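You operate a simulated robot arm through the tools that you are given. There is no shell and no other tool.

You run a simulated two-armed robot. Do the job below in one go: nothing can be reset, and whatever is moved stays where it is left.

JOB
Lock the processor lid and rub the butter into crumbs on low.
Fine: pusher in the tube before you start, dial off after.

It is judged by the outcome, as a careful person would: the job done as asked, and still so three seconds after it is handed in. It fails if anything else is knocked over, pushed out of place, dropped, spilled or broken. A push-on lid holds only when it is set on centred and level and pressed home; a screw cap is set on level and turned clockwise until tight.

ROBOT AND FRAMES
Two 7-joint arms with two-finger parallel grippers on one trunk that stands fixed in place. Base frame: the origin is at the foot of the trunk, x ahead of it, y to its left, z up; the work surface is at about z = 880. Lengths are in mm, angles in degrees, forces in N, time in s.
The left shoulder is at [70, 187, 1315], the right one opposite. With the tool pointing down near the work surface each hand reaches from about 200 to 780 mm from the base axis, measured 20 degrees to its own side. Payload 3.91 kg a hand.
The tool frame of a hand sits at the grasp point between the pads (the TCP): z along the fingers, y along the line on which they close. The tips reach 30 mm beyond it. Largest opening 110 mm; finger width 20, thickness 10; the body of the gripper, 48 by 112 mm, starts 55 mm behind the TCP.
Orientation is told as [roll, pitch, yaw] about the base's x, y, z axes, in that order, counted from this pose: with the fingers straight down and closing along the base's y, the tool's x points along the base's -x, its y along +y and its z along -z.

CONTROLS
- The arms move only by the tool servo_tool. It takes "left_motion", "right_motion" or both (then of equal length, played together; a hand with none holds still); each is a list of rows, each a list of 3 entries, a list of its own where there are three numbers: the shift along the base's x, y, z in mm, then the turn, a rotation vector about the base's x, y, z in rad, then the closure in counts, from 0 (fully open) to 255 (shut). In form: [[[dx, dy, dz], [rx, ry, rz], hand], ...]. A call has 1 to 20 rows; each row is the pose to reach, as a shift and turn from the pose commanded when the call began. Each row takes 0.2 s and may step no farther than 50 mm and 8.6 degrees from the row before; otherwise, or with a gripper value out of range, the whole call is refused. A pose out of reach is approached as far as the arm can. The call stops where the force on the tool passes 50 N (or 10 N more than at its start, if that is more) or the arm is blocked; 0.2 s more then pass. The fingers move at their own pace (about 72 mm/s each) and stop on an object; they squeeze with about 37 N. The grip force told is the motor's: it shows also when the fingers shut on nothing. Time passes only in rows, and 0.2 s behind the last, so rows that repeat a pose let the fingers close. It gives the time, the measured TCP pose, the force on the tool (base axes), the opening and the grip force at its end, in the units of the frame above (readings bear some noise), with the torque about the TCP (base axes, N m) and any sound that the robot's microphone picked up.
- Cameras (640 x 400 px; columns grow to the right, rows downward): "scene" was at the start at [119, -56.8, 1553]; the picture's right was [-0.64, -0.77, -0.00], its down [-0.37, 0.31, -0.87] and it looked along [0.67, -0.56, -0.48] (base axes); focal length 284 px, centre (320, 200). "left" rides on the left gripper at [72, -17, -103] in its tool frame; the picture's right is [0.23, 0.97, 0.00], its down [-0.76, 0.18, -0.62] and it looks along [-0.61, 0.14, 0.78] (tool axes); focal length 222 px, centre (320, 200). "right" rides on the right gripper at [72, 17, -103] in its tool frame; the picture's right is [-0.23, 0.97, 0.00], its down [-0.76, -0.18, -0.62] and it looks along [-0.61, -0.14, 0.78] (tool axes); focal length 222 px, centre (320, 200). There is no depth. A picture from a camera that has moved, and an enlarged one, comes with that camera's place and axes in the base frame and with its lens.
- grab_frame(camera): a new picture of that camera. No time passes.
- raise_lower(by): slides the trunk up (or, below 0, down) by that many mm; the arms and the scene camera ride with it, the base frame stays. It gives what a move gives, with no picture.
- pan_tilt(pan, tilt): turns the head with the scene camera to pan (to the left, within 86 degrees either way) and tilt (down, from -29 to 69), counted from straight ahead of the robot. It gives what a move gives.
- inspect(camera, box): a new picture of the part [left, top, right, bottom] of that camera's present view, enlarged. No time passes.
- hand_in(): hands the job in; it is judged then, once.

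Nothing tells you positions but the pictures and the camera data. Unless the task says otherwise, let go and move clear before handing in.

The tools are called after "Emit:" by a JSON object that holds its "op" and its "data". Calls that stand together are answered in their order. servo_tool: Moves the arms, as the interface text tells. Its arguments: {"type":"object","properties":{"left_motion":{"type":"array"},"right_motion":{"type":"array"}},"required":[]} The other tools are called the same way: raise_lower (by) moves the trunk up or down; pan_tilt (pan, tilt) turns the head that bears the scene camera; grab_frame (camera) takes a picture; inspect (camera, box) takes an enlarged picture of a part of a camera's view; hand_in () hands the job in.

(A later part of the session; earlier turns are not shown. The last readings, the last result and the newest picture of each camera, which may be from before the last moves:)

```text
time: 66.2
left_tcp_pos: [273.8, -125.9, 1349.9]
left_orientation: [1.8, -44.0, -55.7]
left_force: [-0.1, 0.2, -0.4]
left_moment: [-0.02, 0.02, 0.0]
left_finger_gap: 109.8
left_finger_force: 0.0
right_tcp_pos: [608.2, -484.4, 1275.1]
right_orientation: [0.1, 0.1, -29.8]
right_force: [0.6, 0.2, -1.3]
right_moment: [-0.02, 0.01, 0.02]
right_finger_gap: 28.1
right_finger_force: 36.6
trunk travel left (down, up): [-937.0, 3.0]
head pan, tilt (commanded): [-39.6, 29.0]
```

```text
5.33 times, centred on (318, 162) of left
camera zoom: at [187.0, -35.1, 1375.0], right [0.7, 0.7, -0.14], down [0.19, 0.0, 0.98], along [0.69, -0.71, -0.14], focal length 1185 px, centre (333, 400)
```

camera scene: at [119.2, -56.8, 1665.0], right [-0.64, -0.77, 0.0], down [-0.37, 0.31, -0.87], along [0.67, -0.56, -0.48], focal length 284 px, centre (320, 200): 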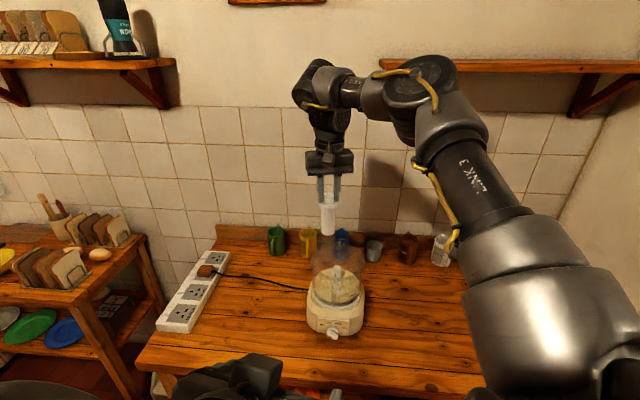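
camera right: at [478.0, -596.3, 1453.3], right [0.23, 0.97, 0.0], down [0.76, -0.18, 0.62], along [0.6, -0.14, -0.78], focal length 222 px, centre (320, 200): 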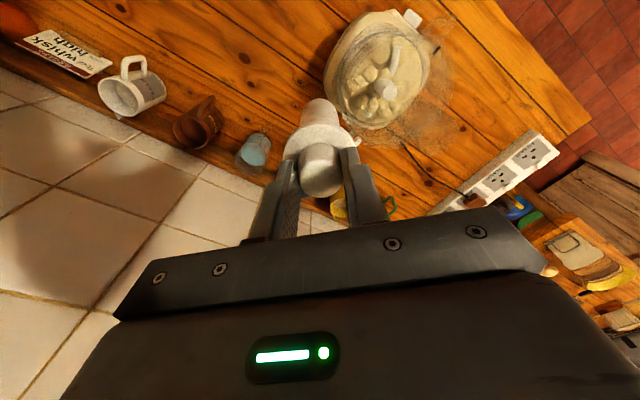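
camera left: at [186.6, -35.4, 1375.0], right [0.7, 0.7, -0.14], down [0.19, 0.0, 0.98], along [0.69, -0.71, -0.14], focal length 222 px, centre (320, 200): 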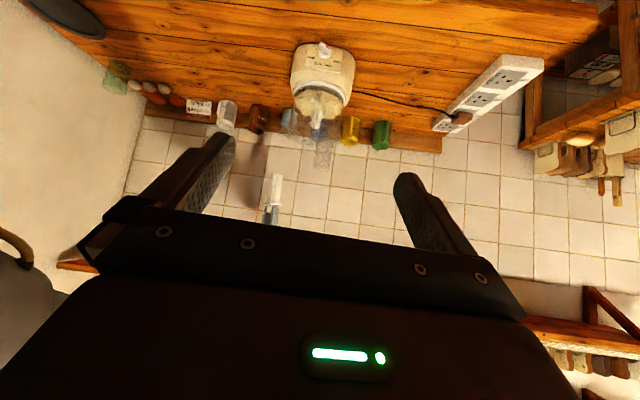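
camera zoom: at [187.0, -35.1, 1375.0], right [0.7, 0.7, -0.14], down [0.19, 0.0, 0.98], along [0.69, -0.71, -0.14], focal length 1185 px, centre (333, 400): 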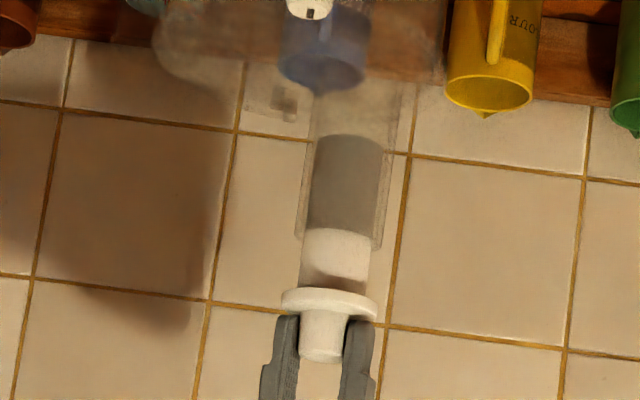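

Emit:
{"op": "servo_tool", "data": {"right_motion": [[[0, 0, -7], [0, 0, 0], 255], [[0, 0, -14], [0, 0, 0], 255], [[0, 0, -20], [0, 0, 0], 255], [[0, 0, -26], [0, 0, 0], 255], [[0, 0, -29], [0, 0, 0], 255], [[0, 0, -29], [0, 0, 0], 255]]}}

Emit:
{"op": "inspect", "data": {"camera": "left", "box": [290, 125, 345, 200]}}

```text
time: 67.6
left_tcp_pos: [271.0, -127.3, 1350.6]
left_orientation: [1.8, -44.0, -55.7]
left_force: [0.0, -0.5, -0.1]
left_moment: [0.02, 0.04, 0.0]
left_finger_gap: 110.0
left_finger_force: 0.1
right_tcp_pos: [608.4, -485.8, 1246.8]
right_orientation: [0.0, 0.0, -29.7]
right_force: [-0.1, -0.6, -0.2]
right_moment: [0.01, -0.02, -0.01]
right_finger_gap: 28.0
right_finger_force: 37.2
trunk travel left (down, up): [-937.0, 3.0]
head pan, tilt (commanded): [-39.6, 29.0]
```

```text
5.33 times, centred on (318, 162) of left
camera zoom: at [186.8, -35.1, 1375.0], right [0.7, 0.7, -0.14], down [0.19, 0.0, 0.98], along [0.69, -0.71, -0.14], focal length 1185 px, centre (333, 400)
```

zoom: 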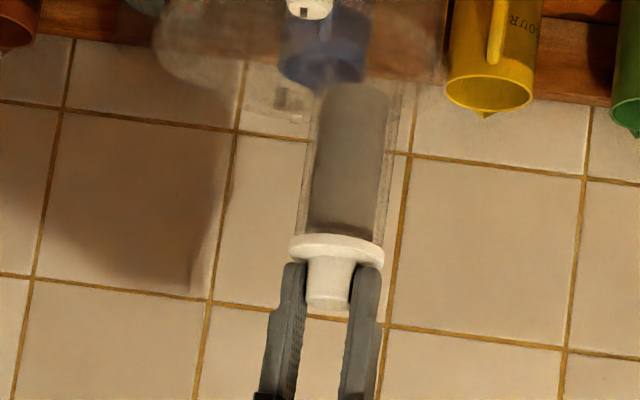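

Almost down. Lowering the last few millimetres onto the tube, then releasing.

Emit:
{"op": "servo_tool", "data": {"right_motion": [[[0, 0, -1.5], [0, 0, 0], 255], [[0, 0, -3], [0, 0, 0], 255], [[0, 0, -3], [0, 0, 0], 255]]}}

Emit:
{"op": "inspect", "data": {"camera": "left", "box": [300, 155, 340, 195]}}

```text
time: 68.4
left_tcp_pos: [271.5, -126.3, 1350.5]
left_orientation: [1.7, -44.0, -55.8]
left_force: [0.4, -0.5, 0.4]
left_moment: [0.0, 0.0, 0.04]
left_finger_gap: 110.0
left_finger_force: 0.0
right_tcp_pos: [608.4, -485.7, 1243.5]
right_orientation: [0.2, 0.0, -29.9]
right_force: [0.1, 0.5, -0.8]
right_moment: [0.0, -0.01, 0.03]
right_finger_gap: 27.9
right_finger_force: 36.6
trunk travel left (down, up): [-937.0, 3.0]
head pan, tilt (commanded): [-39.6, 29.0]
```

```text
10.00 times, centred on (320, 175) of left
camera zoom: at [186.9, -35.1, 1375.0], right [0.7, 0.7, -0.14], down [0.19, 0.0, 0.98], along [0.69, -0.71, -0.14], focal length 2221 px, centre (320, 450)
```

zoom: 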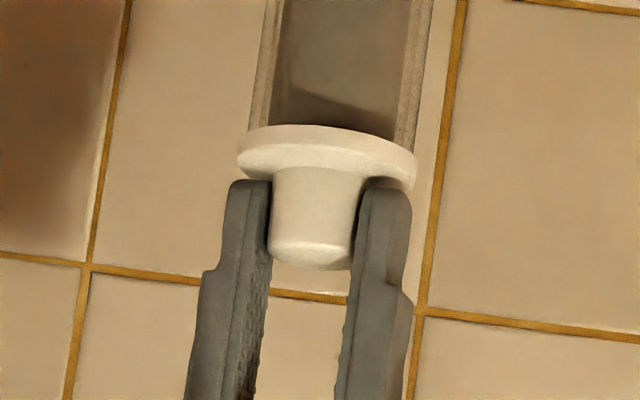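

Emit:
{"op": "servo_tool", "data": {"right_motion": [[[0, 0, -1.5], [0, 0, 0], 255], [[0, 0, -3], [0, 0, 0], 255], [[0, 0, -3], [0, 0, 0], 255]]}}

```text
time: 69.2
left_tcp_pos: [271.2, -125.7, 1351.2]
left_orientation: [1.9, -43.9, -55.7]
left_force: [-0.2, 0.5, 0.3]
left_moment: [0.01, -0.01, -0.02]
left_finger_gap: 110.0
left_finger_force: 0.1
right_tcp_pos: [608.0, -484.4, 1241.8]
right_orientation: [0.0, -0.1, -29.8]
right_force: [-0.3, -0.9, 10.0]
right_moment: [0.18, 0.1, 0.02]
right_finger_gap: 27.7
right_finger_force: 37.2
trunk travel left (down, up): [-937.0, 3.0]
head pan, tilt (commanded): [-39.6, 29.0]
```

Seated with 10 N on the tube rim. Releasing the handle and rising clear.

Emit:
{"op": "servo_tool", "data": {"right_motion": [[[0, 0, 1], [0, 0, 0], 255], [[0, 0, 1], [0, 0, 0], 180], [[0, 0, 1], [0, 0, 0], 100], [[0, 0, 1], [0, 0, 0], 20], [[0, 0, 1], [0, 0, 0], 0], [[0, 0, 1], [0, 0, 0], 0], [[0, 0, 12], [0, 0, 0], 0], [[0, 0, 30], [0, 0, 0], 0], [[0, 0, 45], [0, 0, 0], 0], [[0, 0, 45], [0, 0, 0], 0]]}}

Emit:
{"op": "inspect", "data": {"camera": "left", "box": [260, 100, 350, 200]}}

Emit:
{"op": "inspect", "data": {"camera": "scene", "box": [290, 200, 390, 345]}}

```text
time: 71.4
left_tcp_pos: [273.5, -126.7, 1350.1]
left_orientation: [1.9, -44.0, -55.6]
left_force: [0.1, -1.4, -1.0]
left_moment: [0.04, 0.02, -0.02]
left_finger_gap: 110.3
left_finger_force: 0.0
right_tcp_pos: [609.3, -485.8, 1286.2]
right_orientation: [0.0, 0.0, -29.7]
right_force: [0.6, -0.1, -0.7]
right_moment: [0.01, -0.02, 0.0]
right_finger_gap: 110.0
right_finger_force: 0.2
trunk travel left (down, up): [-937.0, 3.0]
head pan, tilt (commanded): [-39.6, 29.0]
```

```text
4.00 times, centred on (305, 150) of left
camera zoom: at [187.0, -35.3, 1375.0], right [0.7, 0.7, -0.14], down [0.19, 0.0, 0.98], along [0.69, -0.71, -0.14], focal length 888 px, centre (380, 400)
```

zoom: 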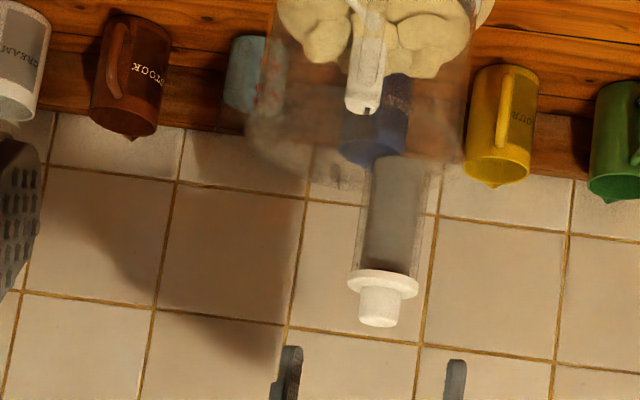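

```text
2.76 times, centred on (340, 272) of scene
camera zoom: at [119.3, -57.1, 1665.0], right [-0.64, -0.77, 0.0], down [-0.37, 0.31, -0.87], along [0.67, -0.56, -0.49], focal length 784 px, centre (265, 0)
```

zoom: 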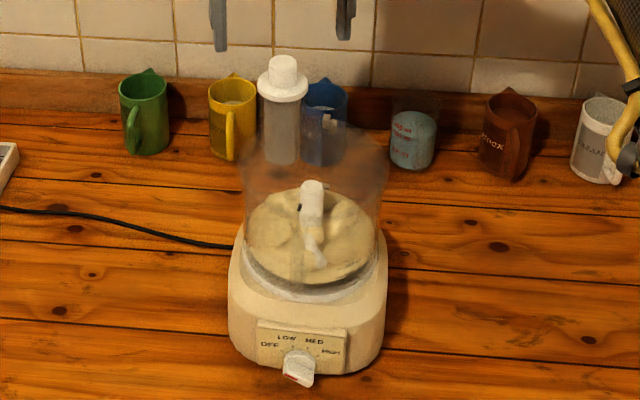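

The pusher sits square in the tube. Checking that the lid's tab is still against the block.

Emit:
{"op": "inspect", "data": {"camera": "scene", "box": [325, 220, 360, 250]}}

Emit:
{"op": "inspect", "data": {"camera": "left", "box": [290, 125, 320, 150]}}

Emit:
{"op": "inspect", "data": {"camera": "right", "box": [200, 0, 440, 220]}}

Emit:
{"op": "inspect", "data": {"camera": "scene", "box": [315, 310, 360, 345]}}

Emit:
{"op": "inspect", "data": {"camera": "left", "box": [290, 30, 360, 90]}}

```text
13.33 times, centred on (342, 235) of scene
camera zoom: at [119.3, -57.1, 1665.0], right [-0.64, -0.77, 0.0], down [-0.37, 0.31, -0.87], along [0.67, -0.56, -0.49], focal length 3789 px, centre (20, -267)
```

zoom: 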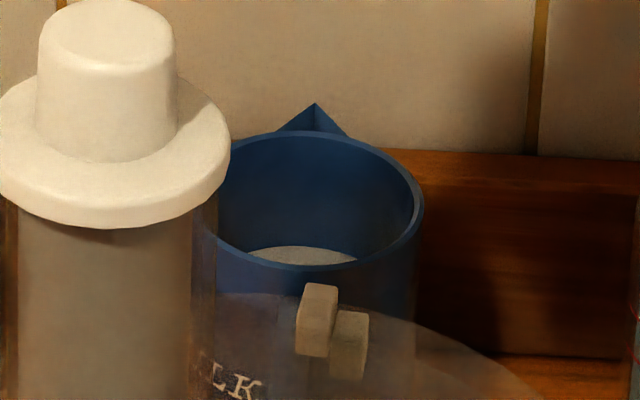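

```text
16.00 times, centred on (305, 138) of left
camera zoom: at [187.0, -35.3, 1375.0], right [0.7, 0.7, -0.14], down [0.19, 0.0, 0.98], along [0.69, -0.71, -0.14], focal length 3554 px, centre (560, 1200)
```

zoom: 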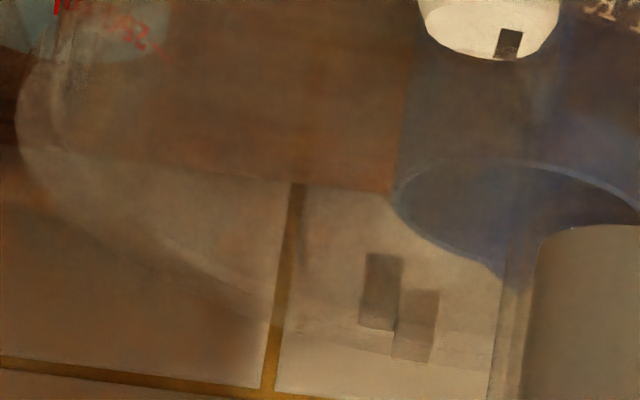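

```text
1.82 times, centred on (320, 110) of right
camera zoom: at [555.2, -434.6, 1389.0], right [0.68, 0.73, 0.0], down [0.57, -0.53, 0.62], along [0.46, -0.42, -0.78], focal length 404 px, centre (320, 364)
```

zoom: 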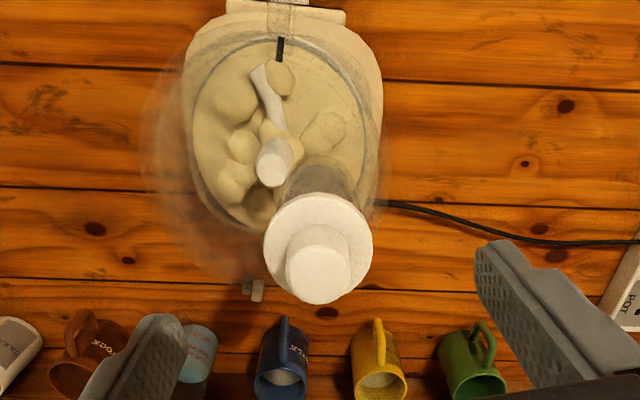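

```text
11.43 times, centred on (338, 328) of scene
camera zoom: at [119.3, -57.1, 1665.0], right [-0.64, -0.77, 0.0], down [-0.37, 0.31, -0.87], along [0.67, -0.56, -0.49], focal length 3248 px, centre (120, -1257)
```

zoom: 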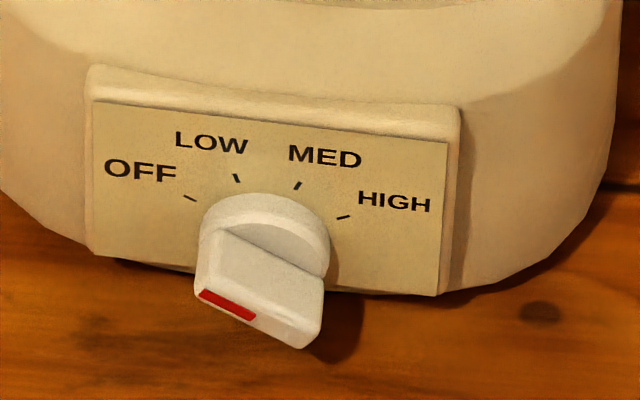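

```text
6.67 times, centred on (325, 60) of left
camera zoom: at [187.0, -35.3, 1375.0], right [0.7, 0.7, -0.14], down [0.19, 0.0, 0.98], along [0.69, -0.71, -0.14], focal length 1481 px, centre (287, 1133)
```

zoom: 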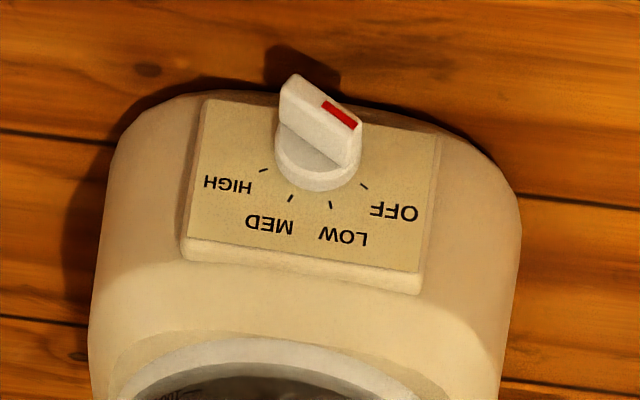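

The lid tab is firmly beside the block, the pusher is fully in, and the dial still reads OFF. Next is the dial; the bowl handle overhangs it, so I'll approach from in front and above with the hand tilted. First I'll retreat the right hand toward the robot.

Emit:
{"op": "servo_tool", "data": {"right_motion": [[[0, 0, 8], [0, 0, 0], 0], [[-22, 22, 10], [0, 0, -0.04], 0], [[-50, 49, 10], [0, 0, -0.09], 0], [[-78, 76, 10], [0, 0, -0.14], 0], [[-106, 103, 10], [0, 0, -0.19], 0], [[-134, 130, 10], [0, 0, -0.24], 0], [[-159, 155, 10], [0, 0, -0.295], 0], [[-159, 155, 10], [0, 0, -0.295], 0]]}}

Emit:
{"op": "grab_frame", "data": {"camera": "right"}}

Emit:
{"op": "grab_frame", "data": {"camera": "scene"}}

```text
time: 73.2
left_tcp_pos: [276.2, -125.9, 1349.9]
left_orientation: [1.7, -43.9, -55.5]
left_force: [0.0, -0.4, 0.2]
left_moment: [0.01, -0.03, -0.02]
left_finger_gap: 109.9
left_finger_force: 0.1
right_tcp_pos: [537.3, -420.6, 1343.8]
right_orientation: [0.1, 0.3, -45.5]
right_force: [-0.5, 0.2, 0.3]
right_moment: [0.0, 0.03, 0.01]
right_finger_gap: 109.9
right_finger_force: 0.1
right hand out of reach, approached as far as the arm can: row 5, 6, 7, 8
trunk travel left (down, up): [-937.0, 3.0]
head pan, tilt (commanded): [-39.6, 29.0]
```

```text
taken
camera right: at [500.0, -356.4, 1448.2], right [0.85, 0.52, 0.0], down [0.41, -0.67, 0.62], along [0.32, -0.53, -0.78], focal length 222 px, centre (320, 200)
```

right: 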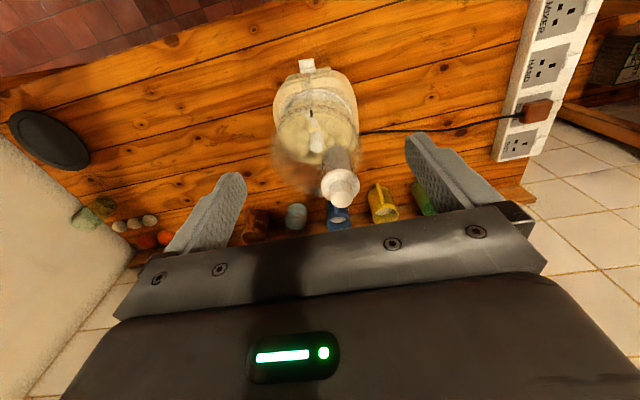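

```text
taken
camera scene: at [122.8, -56.4, 1664.7], right [-0.64, -0.77, 0.0], down [-0.38, 0.31, -0.87], along [0.67, -0.56, -0.49], focal length 284 px, centre (320, 200)
```

scene: 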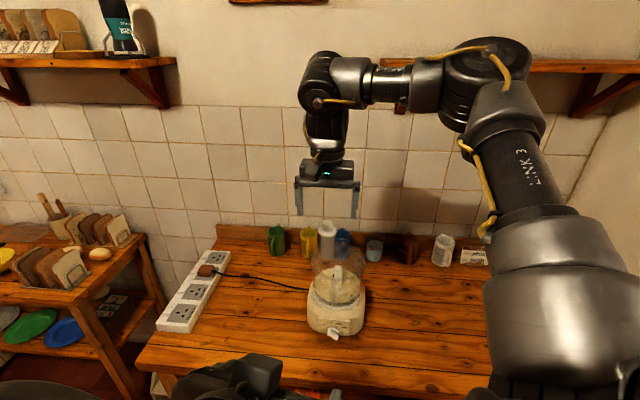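

The right arm can't fold in close enough for the dial, but from here its camera sees the dial well. The left arm is already tilted toward it, so I'll use the left hand on the dial. First, precise views of the knob.

Emit:
{"op": "inspect", "data": {"camera": "right", "box": [285, 45, 335, 95]}}

Emit:
{"op": "inspect", "data": {"camera": "right", "box": [250, 40, 380, 210]}}

Emit:
{"op": "inspect", "data": {"camera": "left", "box": [300, 35, 345, 75]}}

Emit:
{"op": "inspect", "data": {"camera": "scene", "box": [318, 315, 352, 343]}}

```text
8.00 times, centred on (310, 70) of right
camera zoom: at [500.0, -356.4, 1448.2], right [0.85, 0.52, 0.0], down [0.41, -0.67, 0.62], along [0.32, -0.53, -0.78], focal length 1777 px, centre (400, 1240)
```

zoom: 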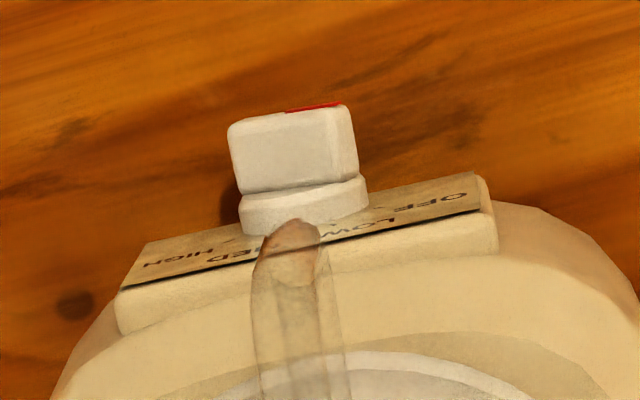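

```text
2.35 times, centred on (315, 125) of right
camera zoom: at [500.0, -356.4, 1448.2], right [0.85, 0.52, 0.0], down [0.41, -0.67, 0.62], along [0.32, -0.53, -0.78], focal length 523 px, centre (332, 376)
```

zoom: 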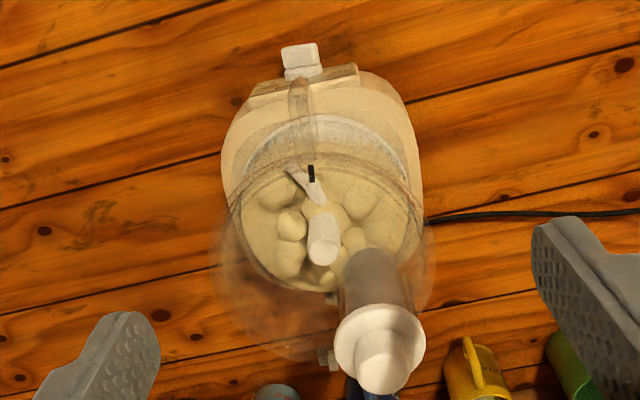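

```text
10.00 times, centred on (322, 55) of left
camera zoom: at [189.9, -34.7, 1374.5], right [0.7, 0.7, -0.14], down [0.2, 0.0, 0.98], along [0.69, -0.71, -0.14], focal length 2221 px, centre (295, 1650)
```

zoom: 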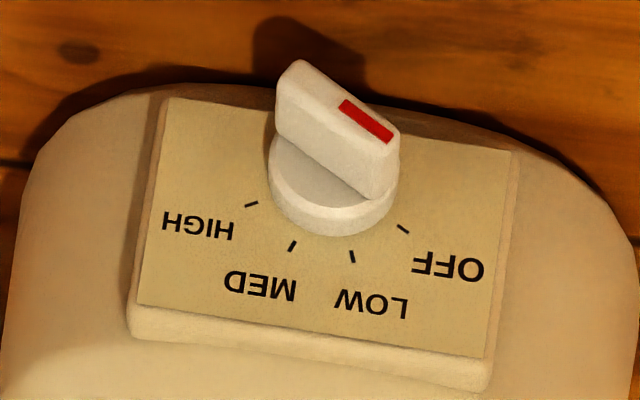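

```text
14.29 times, centred on (335, 329) of scene
camera zoom: at [122.8, -56.4, 1664.7], right [-0.64, -0.77, 0.0], down [-0.38, 0.31, -0.87], along [0.67, -0.56, -0.49], focal length 4059 px, centre (106, -1643)
```

zoom: 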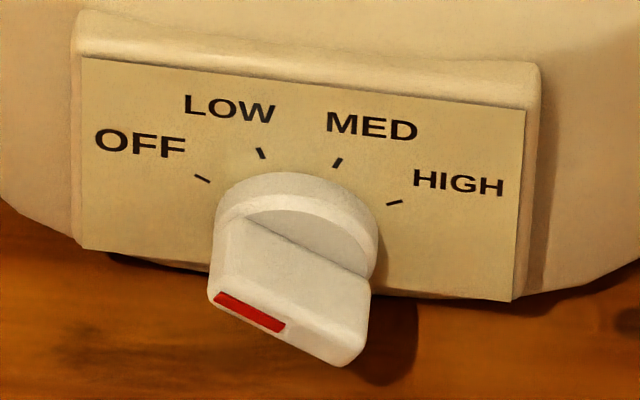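

The knob axis comes out at about (517, -433, 923), facing 131.5°, bar about 34 mm long at the OFF angle. I'll bring the left hand, tilted 50° and half closed, to a stand-off point in front of it.

Emit:
{"op": "servo_tool", "data": {"left_motion": [[[15, -20, -30], [-0.008, -0.004, 0.008], 60], [[31, -41, -61], [-0.016, -0.008, 0.017], 100], [[47, -62, -92], [-0.024, -0.012, 0.025], 116], [[63, -83, -124], [-0.032, -0.016, 0.034], 116], [[79, -104, -155], [-0.04, -0.02, 0.042], 116], [[95, -125, -187], [-0.048, -0.024, 0.05], 116], [[110, -145, -218], [-0.056, -0.028, 0.059], 116], [[125, -165, -249], [-0.064, -0.032, 0.067], 116], [[140, -185, -279], [-0.072, -0.036, 0.076], 116], [[155, -205, -309], [-0.08, -0.04, 0.084], 116], [[155, -205, -309], [-0.096, -0.047, 0.101], 116]]}}

Emit:
{"op": "grab_frame", "data": {"camera": "left"}}

Emit:
{"op": "grab_frame", "data": {"camera": "scene"}}

Emit:
{"op": "grab_frame", "data": {"camera": "right"}}

```text
time: 75.6
left_tcp_pos: [342.7, -172.5, 1179.8]
left_orientation: [0.1, -49.5, -49.0]
left_force: [0.4, -0.5, 0.2]
left_moment: [0.0, 0.04, 0.01]
left_finger_gap: 59.8
left_finger_force: 0.0
left hand out of reach, approached as far as the arm can: row 3, 4, 5, 6, 7, 8, 9, 10, 11
right_tcp_pos: [538.5, -420.4, 1344.3]
right_orientation: [-0.1, 0.2, -45.4]
right_force: [0.5, -0.7, 0.2]
right_moment: [0.01, 0.04, 0.0]
right_finger_gap: 109.9
right_finger_force: 0.0
trunk travel left (down, up): [-937.0, 3.0]
head pan, tilt (commanded): [-39.6, 29.0]
```

```text
taken
camera left: at [247.8, -88.2, 1193.0], right [0.64, 0.75, -0.17], down [0.14, 0.1, 0.98], along [0.76, -0.65, -0.04], focal length 222 px, centre (320, 200)
```

left: 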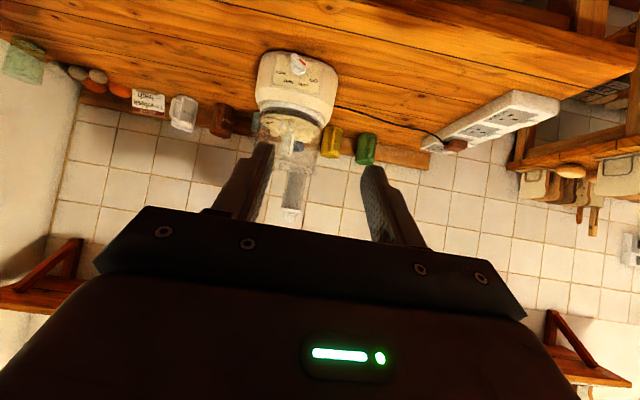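

```text
taken
camera scene: at [124.0, -56.3, 1664.8], right [-0.64, -0.77, 0.0], down [-0.38, 0.31, -0.87], along [0.67, -0.56, -0.49], focal length 284 px, centre (320, 200)
```

scene: 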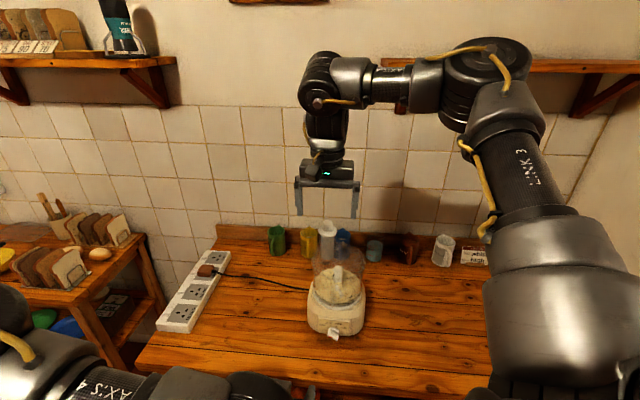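

```text
taken
camera right: at [500.9, -356.3, 1447.9], right [0.85, 0.52, 0.0], down [0.41, -0.67, 0.62], along [0.32, -0.53, -0.78], focal length 222 px, centre (320, 200)
```

right: 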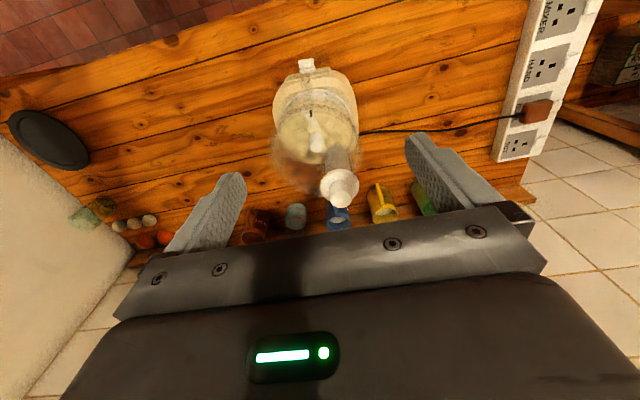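

The left arm can't cross that far, so the right arm must do it. I'll park the right hand in front-right of the processor with a more natural heading and test tilting there, clear of everything.

Emit:
{"op": "servo_tool", "data": {"right_motion": [[[-15, -20, 0], [0, 0, 0.11], 0], [[-35, -45, -10], [0, 0, 0.22], 0], [[-60, -70, -20], [0, 0, 0.33], 0], [[-90, -90, -30], [0, 0, 0.44], 0], [[-118, -110, -44], [0, 0, 0.44], 0], [[-118, -110, -44], [0, 0, 0.44], 0]]}}

```text
time: 77.0
left_tcp_pos: [340.2, -171.7, 1180.3]
left_orientation: [0.2, -49.5, -48.9]
left_force: [-0.2, -0.4, -0.1]
left_moment: [-0.05, 0.02, 0.0]
left_finger_gap: 59.8
left_finger_force: 0.0
right_tcp_pos: [418.7, -533.2, 1300.2]
right_orientation: [0.1, 0.1, -21.4]
right_force: [0.5, 0.9, 0.9]
right_moment: [-0.04, -0.02, -0.01]
right_finger_gap: 109.9
right_finger_force: 0.1
trunk travel left (down, up): [-937.0, 3.0]
head pan, tilt (commanded): [-39.6, 29.0]
```

Emit:
{"op": "servo_tool", "data": {"right_motion": [[[0, 0, 0], [-0.042, -0.109, 0], 0], [[0, 0, -10], [-0.083, -0.217, 0], 0], [[0, 0, -20], [-0.125, -0.326, 0], 0], [[0, 0, -30], [-0.167, -0.435, 0], 0], [[0, 0, -40], [-0.208, -0.543, 0], 0], [[0, 0, -50], [-0.25, -0.652, 0], 0], [[0, 0, -50], [-0.25, -0.652, 0], 0]]}}

Emit:
{"op": "grab_frame", "data": {"camera": "right"}}

Emit:
{"op": "grab_frame", "data": {"camera": "scene"}}

```text
time: 78.6
left_tcp_pos: [339.8, -172.0, 1180.9]
left_orientation: [0.3, -49.6, -49.1]
left_force: [0.8, 0.6, -0.4]
left_moment: [-0.02, -0.02, 0.0]
left_finger_gap: 60.2
left_finger_force: 0.0
right_tcp_pos: [416.0, -531.7, 1252.0]
right_orientation: [0.6, -39.9, -21.6]
right_force: [0.4, 0.0, 0.1]
right_moment: [0.0, 0.03, 0.0]
right_finger_gap: 109.8
right_finger_force: 0.1
trunk travel left (down, up): [-937.0, 3.0]
head pan, tilt (commanded): [-39.6, 29.0]
```

```text
taken
camera right: at [309.1, -470.9, 1283.9], right [0.51, 0.84, 0.15], down [0.1, -0.24, 0.97], along [0.85, -0.48, -0.21], focal length 222 px, centre (320, 200)
```

right: 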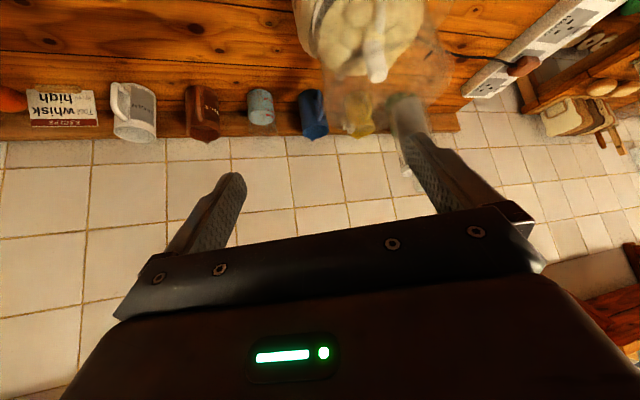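

```text
taken
camera scene: at [119.3, -56.2, 1665.0], right [-0.64, -0.77, 0.0], down [-0.37, 0.31, -0.87], along [0.67, -0.56, -0.48], focal length 284 px, centre (320, 200)
```

scene: 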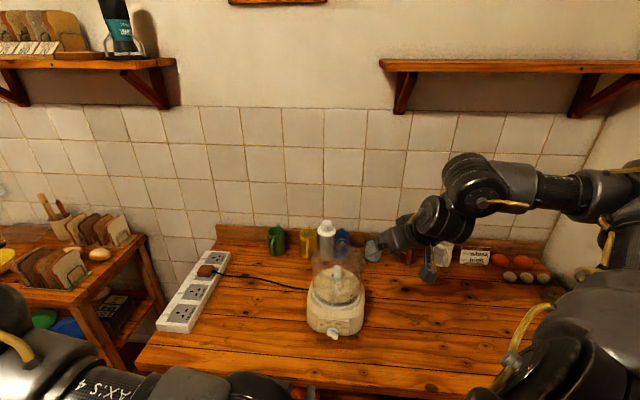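

Tilting works here. Now I'll swing toward the front of the dial while turning the heading toward the panel, staying well clear of the processor.

Emit:
{"op": "servo_tool", "data": {"right_motion": [[[-8, 20, -15], [0, 0, -0.09], 60], [[-16, 40, -30], [0, 0, -0.18], 100], [[-24, 60, -45], [0, 0, -0.27], 116], [[-32, 80, -60], [0, 0, -0.36], 116], [[-40, 100, -75], [0, 0, -0.45], 116], [[-40, 110, -90], [0, 0, -0.47], 116], [[-40, 110, -90], [0, 0, -0.47], 116]]}}

Emit:
{"op": "grab_frame", "data": {"camera": "right"}}

Emit:
{"op": "grab_frame", "data": {"camera": "scene"}}

```text
time: 80.2
left_tcp_pos: [338.6, -172.9, 1180.1]
left_orientation: [0.3, -49.5, -49.1]
left_force: [0.4, 0.7, 0.2]
left_moment: [0.02, 0.03, 0.0]
left_finger_gap: 59.9
left_finger_force: 0.1
right_tcp_pos: [315.9, -505.3, 1109.8]
right_orientation: [1.2, -40.0, -48.6]
right_force: [-0.3, -0.2, -0.4]
right_moment: [0.0, 0.0, -0.01]
right_finger_gap: 60.1
right_finger_force: 0.0
right hand out of reach, approached as far as the arm can: row 2, 3, 4, 5, 6, 7
trunk travel left (down, up): [-937.0, 3.0]
head pan, tilt (commanded): [-39.6, 29.0]
```

```text
taken
camera right: at [246.5, -403.0, 1143.3], right [0.84, 0.52, 0.16], down [-0.02, -0.26, 0.96], along [0.55, -0.81, -0.21], focal length 222 px, centre (320, 200)
```

right: 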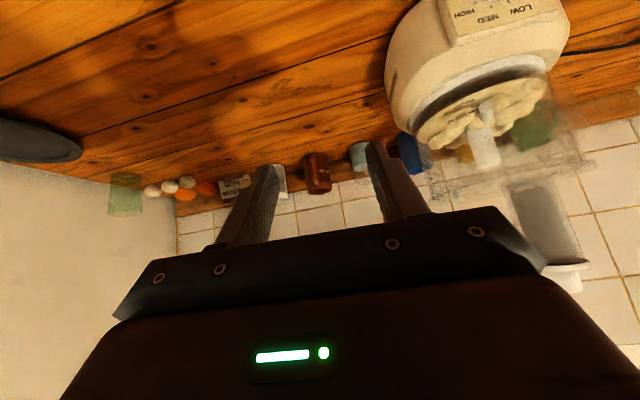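

```text
taken
camera scene: at [118.5, -58.4, 1665.0], right [-0.64, -0.77, 0.0], down [-0.37, 0.31, -0.87], along [0.67, -0.56, -0.49], focal length 284 px, centre (320, 200)
```

scene: 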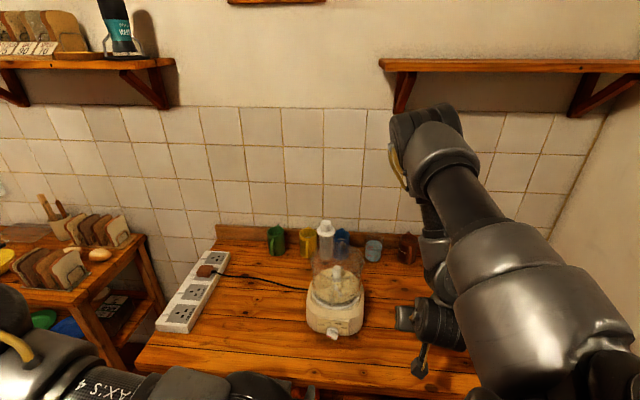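

The hand keeps its heading but the arm is at its tightest fold. Going lower moves the wrist away from the shoulder, so I'll descend while moving toward the dial's front.

Emit:
{"op": "servo_tool", "data": {"right_motion": [[[10, 8, -25], [0, 0, 0], 116], [[22, 20, -45], [0, 0, 0], 116], [[38, 35, -65], [0, 0, 0], 116], [[55, 50, -85], [0, 0, 0], 116], [[70, 64, -100], [0, 0, 0], 116], [[84, 75, -110], [0, 0, 0], 116], [[84, 75, -110], [0, 0, 0], 116]]}}

Emit:
{"op": "grab_frame", "data": {"camera": "right"}}

Emit:
{"op": "grab_frame", "data": {"camera": "scene"}}

```text
time: 81.8
left_tcp_pos: [339.2, -173.1, 1180.8]
left_orientation: [0.2, -49.5, -48.9]
left_force: [-0.6, -0.6, -0.9]
left_moment: [0.02, 0.0, 0.0]
left_finger_gap: 60.0
left_finger_force: 0.0
right_tcp_pos: [314.7, -506.2, 1110.4]
right_orientation: [0.8, -40.0, -48.5]
right_force: [-0.2, 0.2, 0.4]
right_moment: [0.02, -0.01, -0.01]
right_finger_gap: 59.9
right_finger_force: 0.1
right hand out of reach, approached as far as the arm can: row 1, 2, 3, 4, 5, 6, 7
trunk travel left (down, up): [-937.0, 3.0]
head pan, tilt (commanded): [-39.6, 29.0]
```

```text
taken
camera right: at [246.2, -404.1, 1143.6], right [0.84, 0.52, 0.16], down [-0.02, -0.26, 0.97], along [0.54, -0.81, -0.21], focal length 222 px, centre (320, 200)
```

right: 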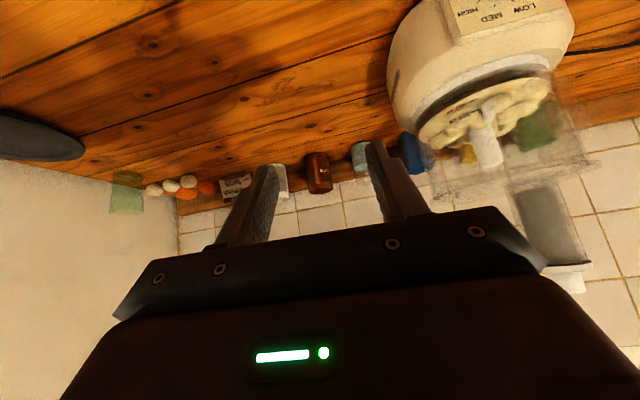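

```text
taken
camera scene: at [119.3, -56.8, 1665.0], right [-0.64, -0.77, 0.0], down [-0.37, 0.31, -0.87], along [0.67, -0.56, -0.48], focal length 284 px, centre (320, 200)
```

scene: 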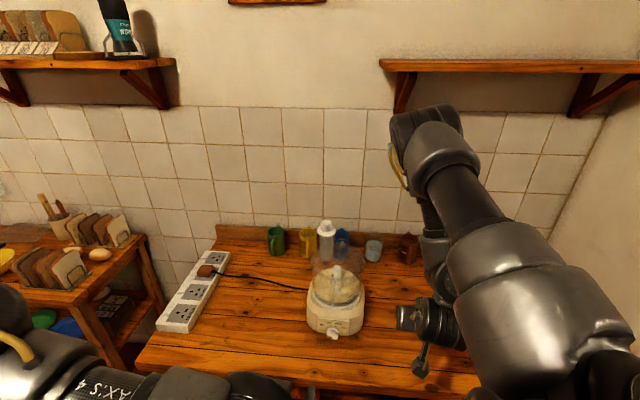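

The arm is caught at a joint limit. I'll back out the way I came, then descend with the earlier heading before turning.

Emit:
{"op": "servo_tool", "data": {"right_motion": [[[20, -5, 30], [0, 0, 0.1], 116], [[40, -10, 60], [0, 0, 0.2], 116], [[60, -15, 90], [0, 0, 0.3], 116], [[80, -20, 110], [0, 0, 0.4], 116], [[100, -25, 125], [0, 0, 0.47], 116], [[100, -25, 125], [0, 0, 0.47], 116]]}}

Emit:
{"op": "servo_tool", "data": {"right_motion": [[[-3, 10, -30], [0, 0, 0], 116], [[-6, 20, -60], [0, 0, 0], 116], [[-9, 30, -90], [0, 0, 0], 116], [[-12, 40, -120], [0, 0, 0], 116], [[-12, 50, -150], [0, 0, 0], 116], [[-6, 60, -180], [0, 0, 0], 116], [[0, 75, -210], [0, 0, 0], 116], [[8, 90, -230], [0, 0, 0], 116], [[8, 90, -230], [0, 0, 0], 116]]}}

Emit:
{"op": "grab_frame", "data": {"camera": "scene"}}

```text
time: 83.2
left_tcp_pos: [340.9, -172.6, 1180.3]
left_orientation: [0.2, -49.6, -49.0]
left_force: [-0.9, 1.4, 0.2]
left_moment: [-0.02, 0.02, -0.03]
left_finger_gap: 60.1
left_finger_force: 0.0
right_tcp_pos: [416.5, -536.3, 1228.6]
right_orientation: [0.5, -40.0, -21.5]
right_force: [0.5, -0.1, 0.2]
right_moment: [-0.03, 0.02, -0.01]
right_finger_gap: 60.1
right_finger_force: 0.0
trunk travel left (down, up): [-937.0, 3.0]
head pan, tilt (commanded): [-39.6, 29.0]
```

```text
time: 85.2
left_tcp_pos: [339.9, -172.1, 1180.4]
left_orientation: [0.2, -49.6, -49.1]
left_force: [0.5, -0.8, 1.4]
left_moment: [0.03, 0.0, 0.01]
left_finger_gap: 59.9
left_finger_force: 0.0
right_tcp_pos: [416.7, -482.9, 1059.9]
right_orientation: [0.6, -39.9, -21.5]
right_force: [-0.3, -0.2, 0.7]
right_moment: [-0.02, 0.0, -0.01]
right_finger_gap: 60.2
right_finger_force: 0.1
right hand out of reach, approached as far as the arm can: row 6, 7, 8, 9
trunk travel left (down, up): [-937.0, 3.0]
head pan, tilt (commanded): [-39.6, 29.0]
```

```text
taken
camera scene: at [120.1, -56.2, 1664.9], right [-0.64, -0.77, 0.0], down [-0.37, 0.31, -0.87], along [0.67, -0.56, -0.48], focal length 284 px, centre (320, 200)
```

scene: 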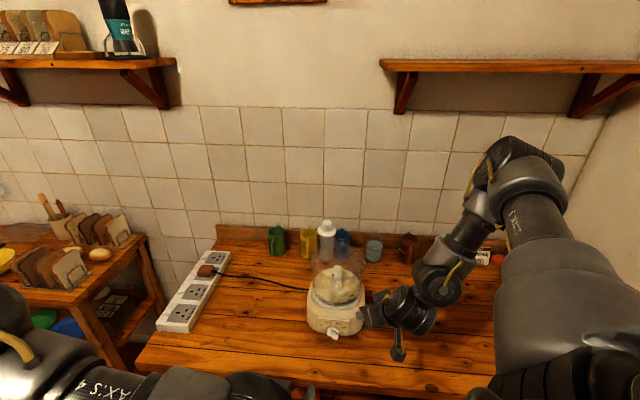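

The forearm is too steep with the trunk this high. I'll raise the hand, then lower the trunk, which will also bring the left camera level with the dial for a clear frontal view.

Emit:
{"op": "servo_tool", "data": {"right_motion": [[[0, -5, 30], [0, 0, 0], 116], [[0, -10, 60], [0, 0, 0], 116], [[0, -15, 90], [0, 0, 0], 116], [[0, -20, 120], [0, 0, 0], 116], [[0, -25, 150], [0, 0, 0], 116], [[0, -25, 150], [0, 0, 0], 116]]}}

Emit:
{"op": "raise_lower", "data": {"by": -220}}

Emit:
{"op": "grab_frame", "data": {"camera": "left"}}

Emit:
{"op": "grab_frame", "data": {"camera": "scene"}}

Emit:
{"op": "grab_frame", "data": {"camera": "right"}}

```text
time: 86.6
left_tcp_pos: [339.1, -172.9, 1180.2]
left_orientation: [0.4, -49.5, -49.0]
left_force: [-0.1, 0.2, -0.6]
left_moment: [0.01, 0.01, -0.02]
left_finger_gap: 60.0
left_finger_force: 0.2
right_tcp_pos: [414.6, -508.1, 1207.8]
right_orientation: [0.5, -39.9, -21.6]
right_force: [0.3, 0.3, -0.9]
right_moment: [0.03, 0.0, 0.0]
right_finger_gap: 60.1
right_finger_force: 0.1
trunk travel left (down, up): [-937.0, 3.0]
head pan, tilt (commanded): [-39.6, 29.0]
```

```text
time: 88.9
left_tcp_pos: [339.8, -172.5, 961.4]
left_orientation: [0.2, -49.6, -49.0]
left_force: [-0.6, 0.3, 0.4]
left_moment: [0.03, 0.04, -0.05]
left_finger_gap: 60.0
left_finger_force: 0.1
right_tcp_pos: [415.1, -506.8, 988.1]
right_orientation: [0.5, -40.0, -21.6]
right_force: [-0.2, -0.5, -1.0]
right_moment: [0.0, 0.0, -0.01]
right_finger_gap: 60.3
right_finger_force: 0.1
trunk travel left (down, up): [-717.0, 223.0]
head pan, tilt (commanded): [-39.6, 29.0]
```

```text
taken
camera left: at [244.2, -88.4, 973.7], right [0.64, 0.75, -0.17], down [0.14, 0.1, 0.98], along [0.76, -0.65, -0.04], focal length 222 px, centre (320, 200)
```

left: 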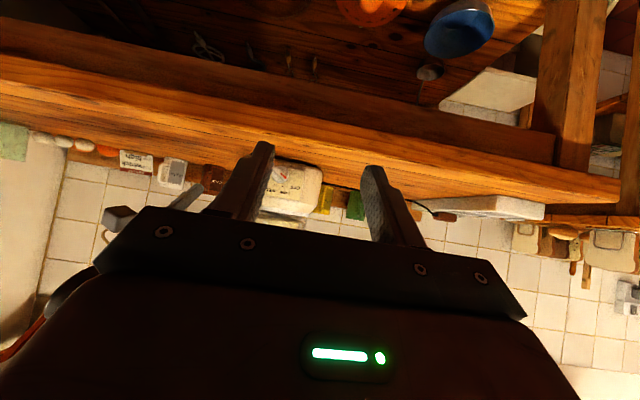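

```text
taken
camera scene: at [119.0, -56.9, 1445.1], right [-0.64, -0.77, 0.0], down [-0.37, 0.31, -0.87], along [0.67, -0.56, -0.48], focal length 284 px, centre (320, 200)
```

scene: 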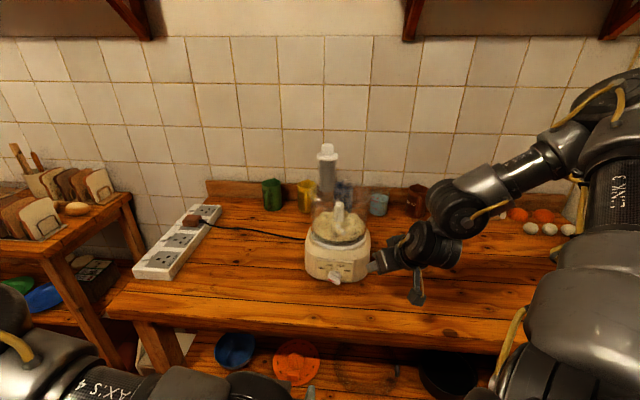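

```text
taken
camera right: at [308.1, -446.9, 1021.6], right [0.52, 0.84, 0.15], down [0.1, -0.24, 0.97], along [0.85, -0.48, -0.21], focal length 222 px, centre (320, 200)
```

right: 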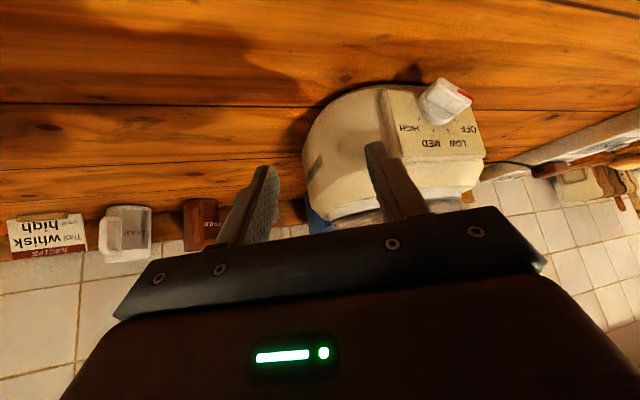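

Now the right hand is beside the dial and both hand cameras see it. I'll turn the right hand's heading square to the panel while moving round to its front-right.

Emit:
{"op": "servo_tool", "data": {"right_motion": [[[0, 12, 5], [0, 0, -0.094], 160], [[0, 25, 10], [0, 0, -0.188], 200], [[2, 40, 12], [0, 0, -0.282], 255], [[5, 55, 12], [0, 0, -0.376], 255], [[10, 70, 12], [0, 0, -0.47], 255], [[10, 70, 12], [0, 0, -0.47], 255]]}}

Emit:
{"op": "grab_frame", "data": {"camera": "right"}}

Emit:
{"op": "grab_frame", "data": {"camera": "left"}}

Emit:
{"op": "grab_frame", "data": {"camera": "scene"}}

```text
time: 90.3
left_tcp_pos: [338.7, -172.1, 960.7]
left_orientation: [0.4, -49.6, -49.1]
left_force: [-0.2, -0.5, -0.3]
left_moment: [0.03, 0.01, -0.02]
left_finger_gap: 59.9
left_finger_force: 0.1
right_tcp_pos: [341.8, -534.5, 962.9]
right_orientation: [2.8, -40.7, -47.5]
right_force: [0.6, -0.3, 0.3]
right_moment: [0.03, -0.04, 0.02]
right_finger_gap: 0.0
right_finger_force: 36.9
right hand out of reach, approached as far as the arm can: row 2, 3, 4, 5, 6
trunk travel left (down, up): [-717.0, 223.0]
head pan, tilt (commanded): [-39.6, 29.0]
```

```text
taken
camera right: at [268.3, -436.0, 994.6], right [0.81, 0.55, 0.18], down [-0.03, -0.27, 0.96], along [0.58, -0.79, -0.2], focal length 222 px, centre (320, 200)
```

right: 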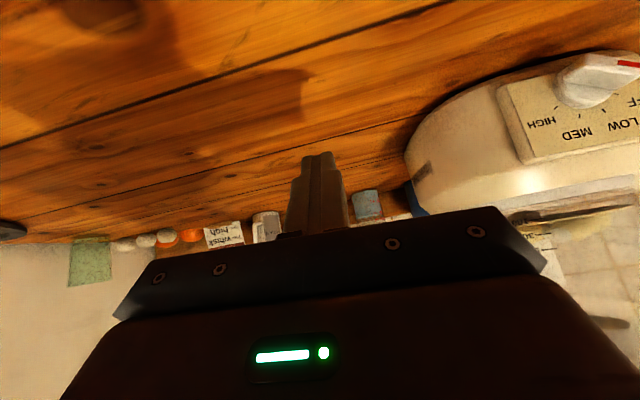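

```text
taken
camera left: at [243.7, -89.2, 973.7], right [0.64, 0.75, -0.17], down [0.14, 0.1, 0.98], along [0.76, -0.65, -0.04], focal length 222 px, centre (320, 200)
```

left: 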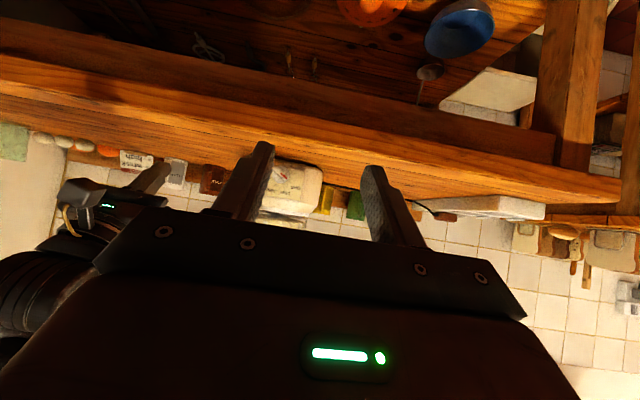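

```text
taken
camera scene: at [118.2, -58.1, 1445.0], right [-0.64, -0.77, 0.0], down [-0.37, 0.31, -0.87], along [0.67, -0.56, -0.48], focal length 284 px, centre (320, 200)
```

scene: 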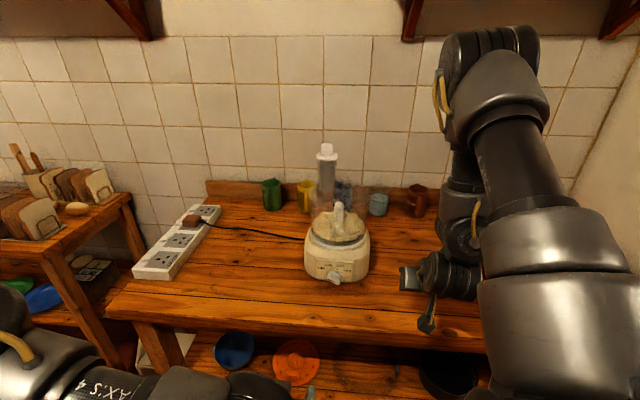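

Heading -48° isn't available to this arm near the dial. I'll return to the -21° heading and see how close to the dial's front it can get that way.

Emit:
{"op": "servo_tool", "data": {"right_motion": [[[15, 5, 8], [0, 0, 0.094], 255], [[35, 12, 15], [0, 0, 0.188], 255], [[55, 20, 22], [0, 0, 0.282], 255], [[70, 27, 28], [0, 0, 0.376], 255], [[80, 32, 32], [-0.02, 0.02, 0.45], 255], [[80, 32, 32], [-0.02, 0.02, 0.45], 255]]}}

Emit:
{"op": "servo_tool", "data": {"right_motion": [[[0, 20, 0], [0, 0, 0], 255], [[0, 40, 0], [0, 0, 0], 255], [[0, 60, 0], [0, 0, 0], 255], [[0, 80, 0], [0, 0, 0], 255], [[0, 80, 0], [0, 0, 0], 255]]}}

Emit:
{"op": "grab_frame", "data": {"camera": "right"}}

```text
time: 91.7
left_tcp_pos: [338.8, -171.5, 960.2]
left_orientation: [0.3, -49.6, -49.0]
left_force: [-0.1, 0.5, 1.1]
left_moment: [0.01, -0.01, 0.01]
left_finger_gap: 60.1
left_finger_force: 0.1
right_tcp_pos: [419.9, -498.8, 997.2]
right_orientation: [0.5, -40.4, -20.1]
right_force: [0.2, 0.3, 0.0]
right_moment: [-0.01, 0.0, 0.02]
right_finger_gap: 0.0
right_finger_force: 37.2
trunk travel left (down, up): [-717.0, 223.0]
head pan, tilt (commanded): [-39.6, 29.0]
```

```text
time: 92.9
left_tcp_pos: [338.6, -173.8, 960.9]
left_orientation: [0.3, -49.6, -49.2]
left_force: [0.8, -1.0, -0.6]
left_moment: [0.03, 0.02, 0.02]
left_finger_gap: 59.9
left_finger_force: 0.1
right_tcp_pos: [428.0, -425.1, 995.9]
right_orientation: [0.8, -40.2, -20.3]
right_force: [-0.9, 0.9, -0.3]
right_moment: [0.05, 0.02, 0.03]
right_finger_gap: 0.0
right_finger_force: 37.6
right hand out of reach, approached as far as the arm can: row 4, 5
trunk travel left (down, up): [-717.0, 223.0]
head pan, tilt (commanded): [-39.6, 29.0]
```

```text
taken
camera right: at [319.9, -368.1, 1027.4], right [0.49, 0.86, 0.16], down [0.1, -0.24, 0.97], along [0.86, -0.46, -0.2], focal length 222 px, centre (320, 200)
```

right: 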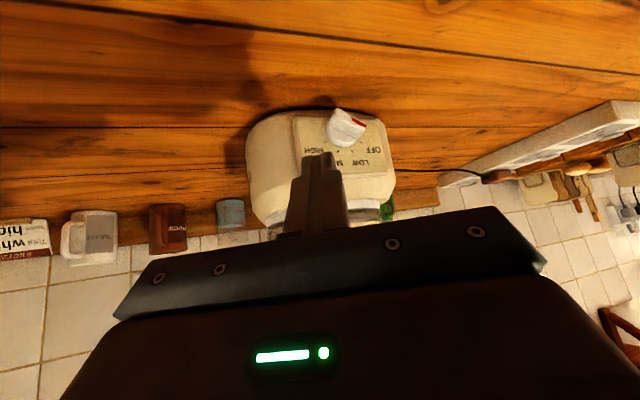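

The arm reaches vertical-ish poses much more easily. New plan: a nearly upright closed-finger poke, leaning 25° outward to clear the bowl handle, pressing down on the right half of the knob bar to turn it clockwise. First I'll bring the hand upright here.

Emit:
{"op": "servo_tool", "data": {"right_motion": [[[0, 0, 8], [0.04, 0.109, 0], 255], [[0, 0, 16], [0.081, 0.218, 0], 255], [[0, 0, 24], [0.121, 0.328, 0], 255], [[0, 0, 32], [0.161, 0.437, 0], 255], [[0, 0, 40], [0.202, 0.546, 0], 255], [[0, 0, 40], [0.242, 0.655, 0], 255], [[0, 0, 40], [0.242, 0.655, 0], 255]]}}

Emit:
{"op": "grab_frame", "data": {"camera": "right"}}

Emit:
{"op": "grab_frame", "data": {"camera": "scene"}}

```text
time: 94.5
left_tcp_pos: [338.2, -172.2, 960.8]
left_orientation: [0.3, -49.6, -48.9]
left_force: [0.1, -0.5, 0.0]
left_moment: [0.03, -0.01, -0.02]
left_finger_gap: 60.0
left_finger_force: 0.1
right_tcp_pos: [429.4, -423.6, 1035.1]
right_orientation: [0.8, -0.3, -20.2]
right_force: [-0.7, -0.3, 0.4]
right_moment: [-0.02, -0.02, 0.02]
right_finger_gap: 0.0
right_finger_force: 36.3
right hand out of reach, approached as far as the arm can: row 1, 2, 3, 4
trunk travel left (down, up): [-717.0, 223.0]
head pan, tilt (commanded): [-39.6, 29.0]
```

```text
taken
camera right: at [365.7, -384.0, 1138.5], right [0.55, 0.83, 0.01], down [0.65, -0.44, 0.63], along [0.53, -0.34, -0.78], focal length 222 px, centre (320, 200)
```

right: 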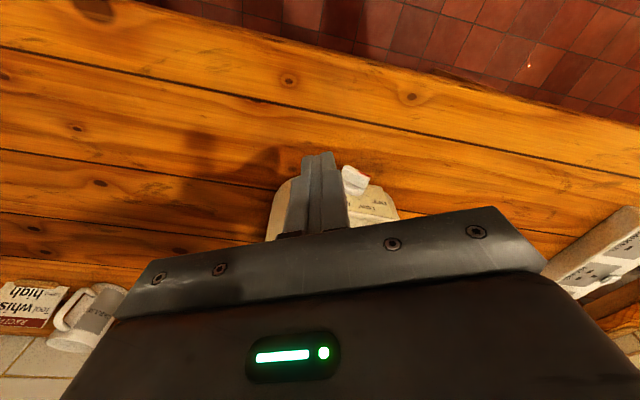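

```text
taken
camera scene: at [118.4, -56.9, 1445.1], right [-0.64, -0.77, 0.0], down [-0.37, 0.31, -0.87], along [0.67, -0.56, -0.48], focal length 284 px, centre (320, 200)
```

scene: 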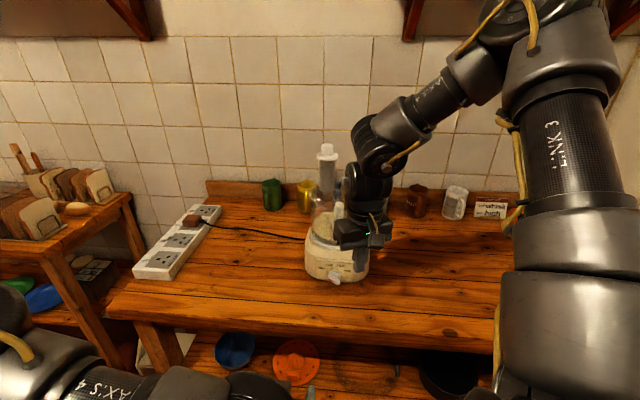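

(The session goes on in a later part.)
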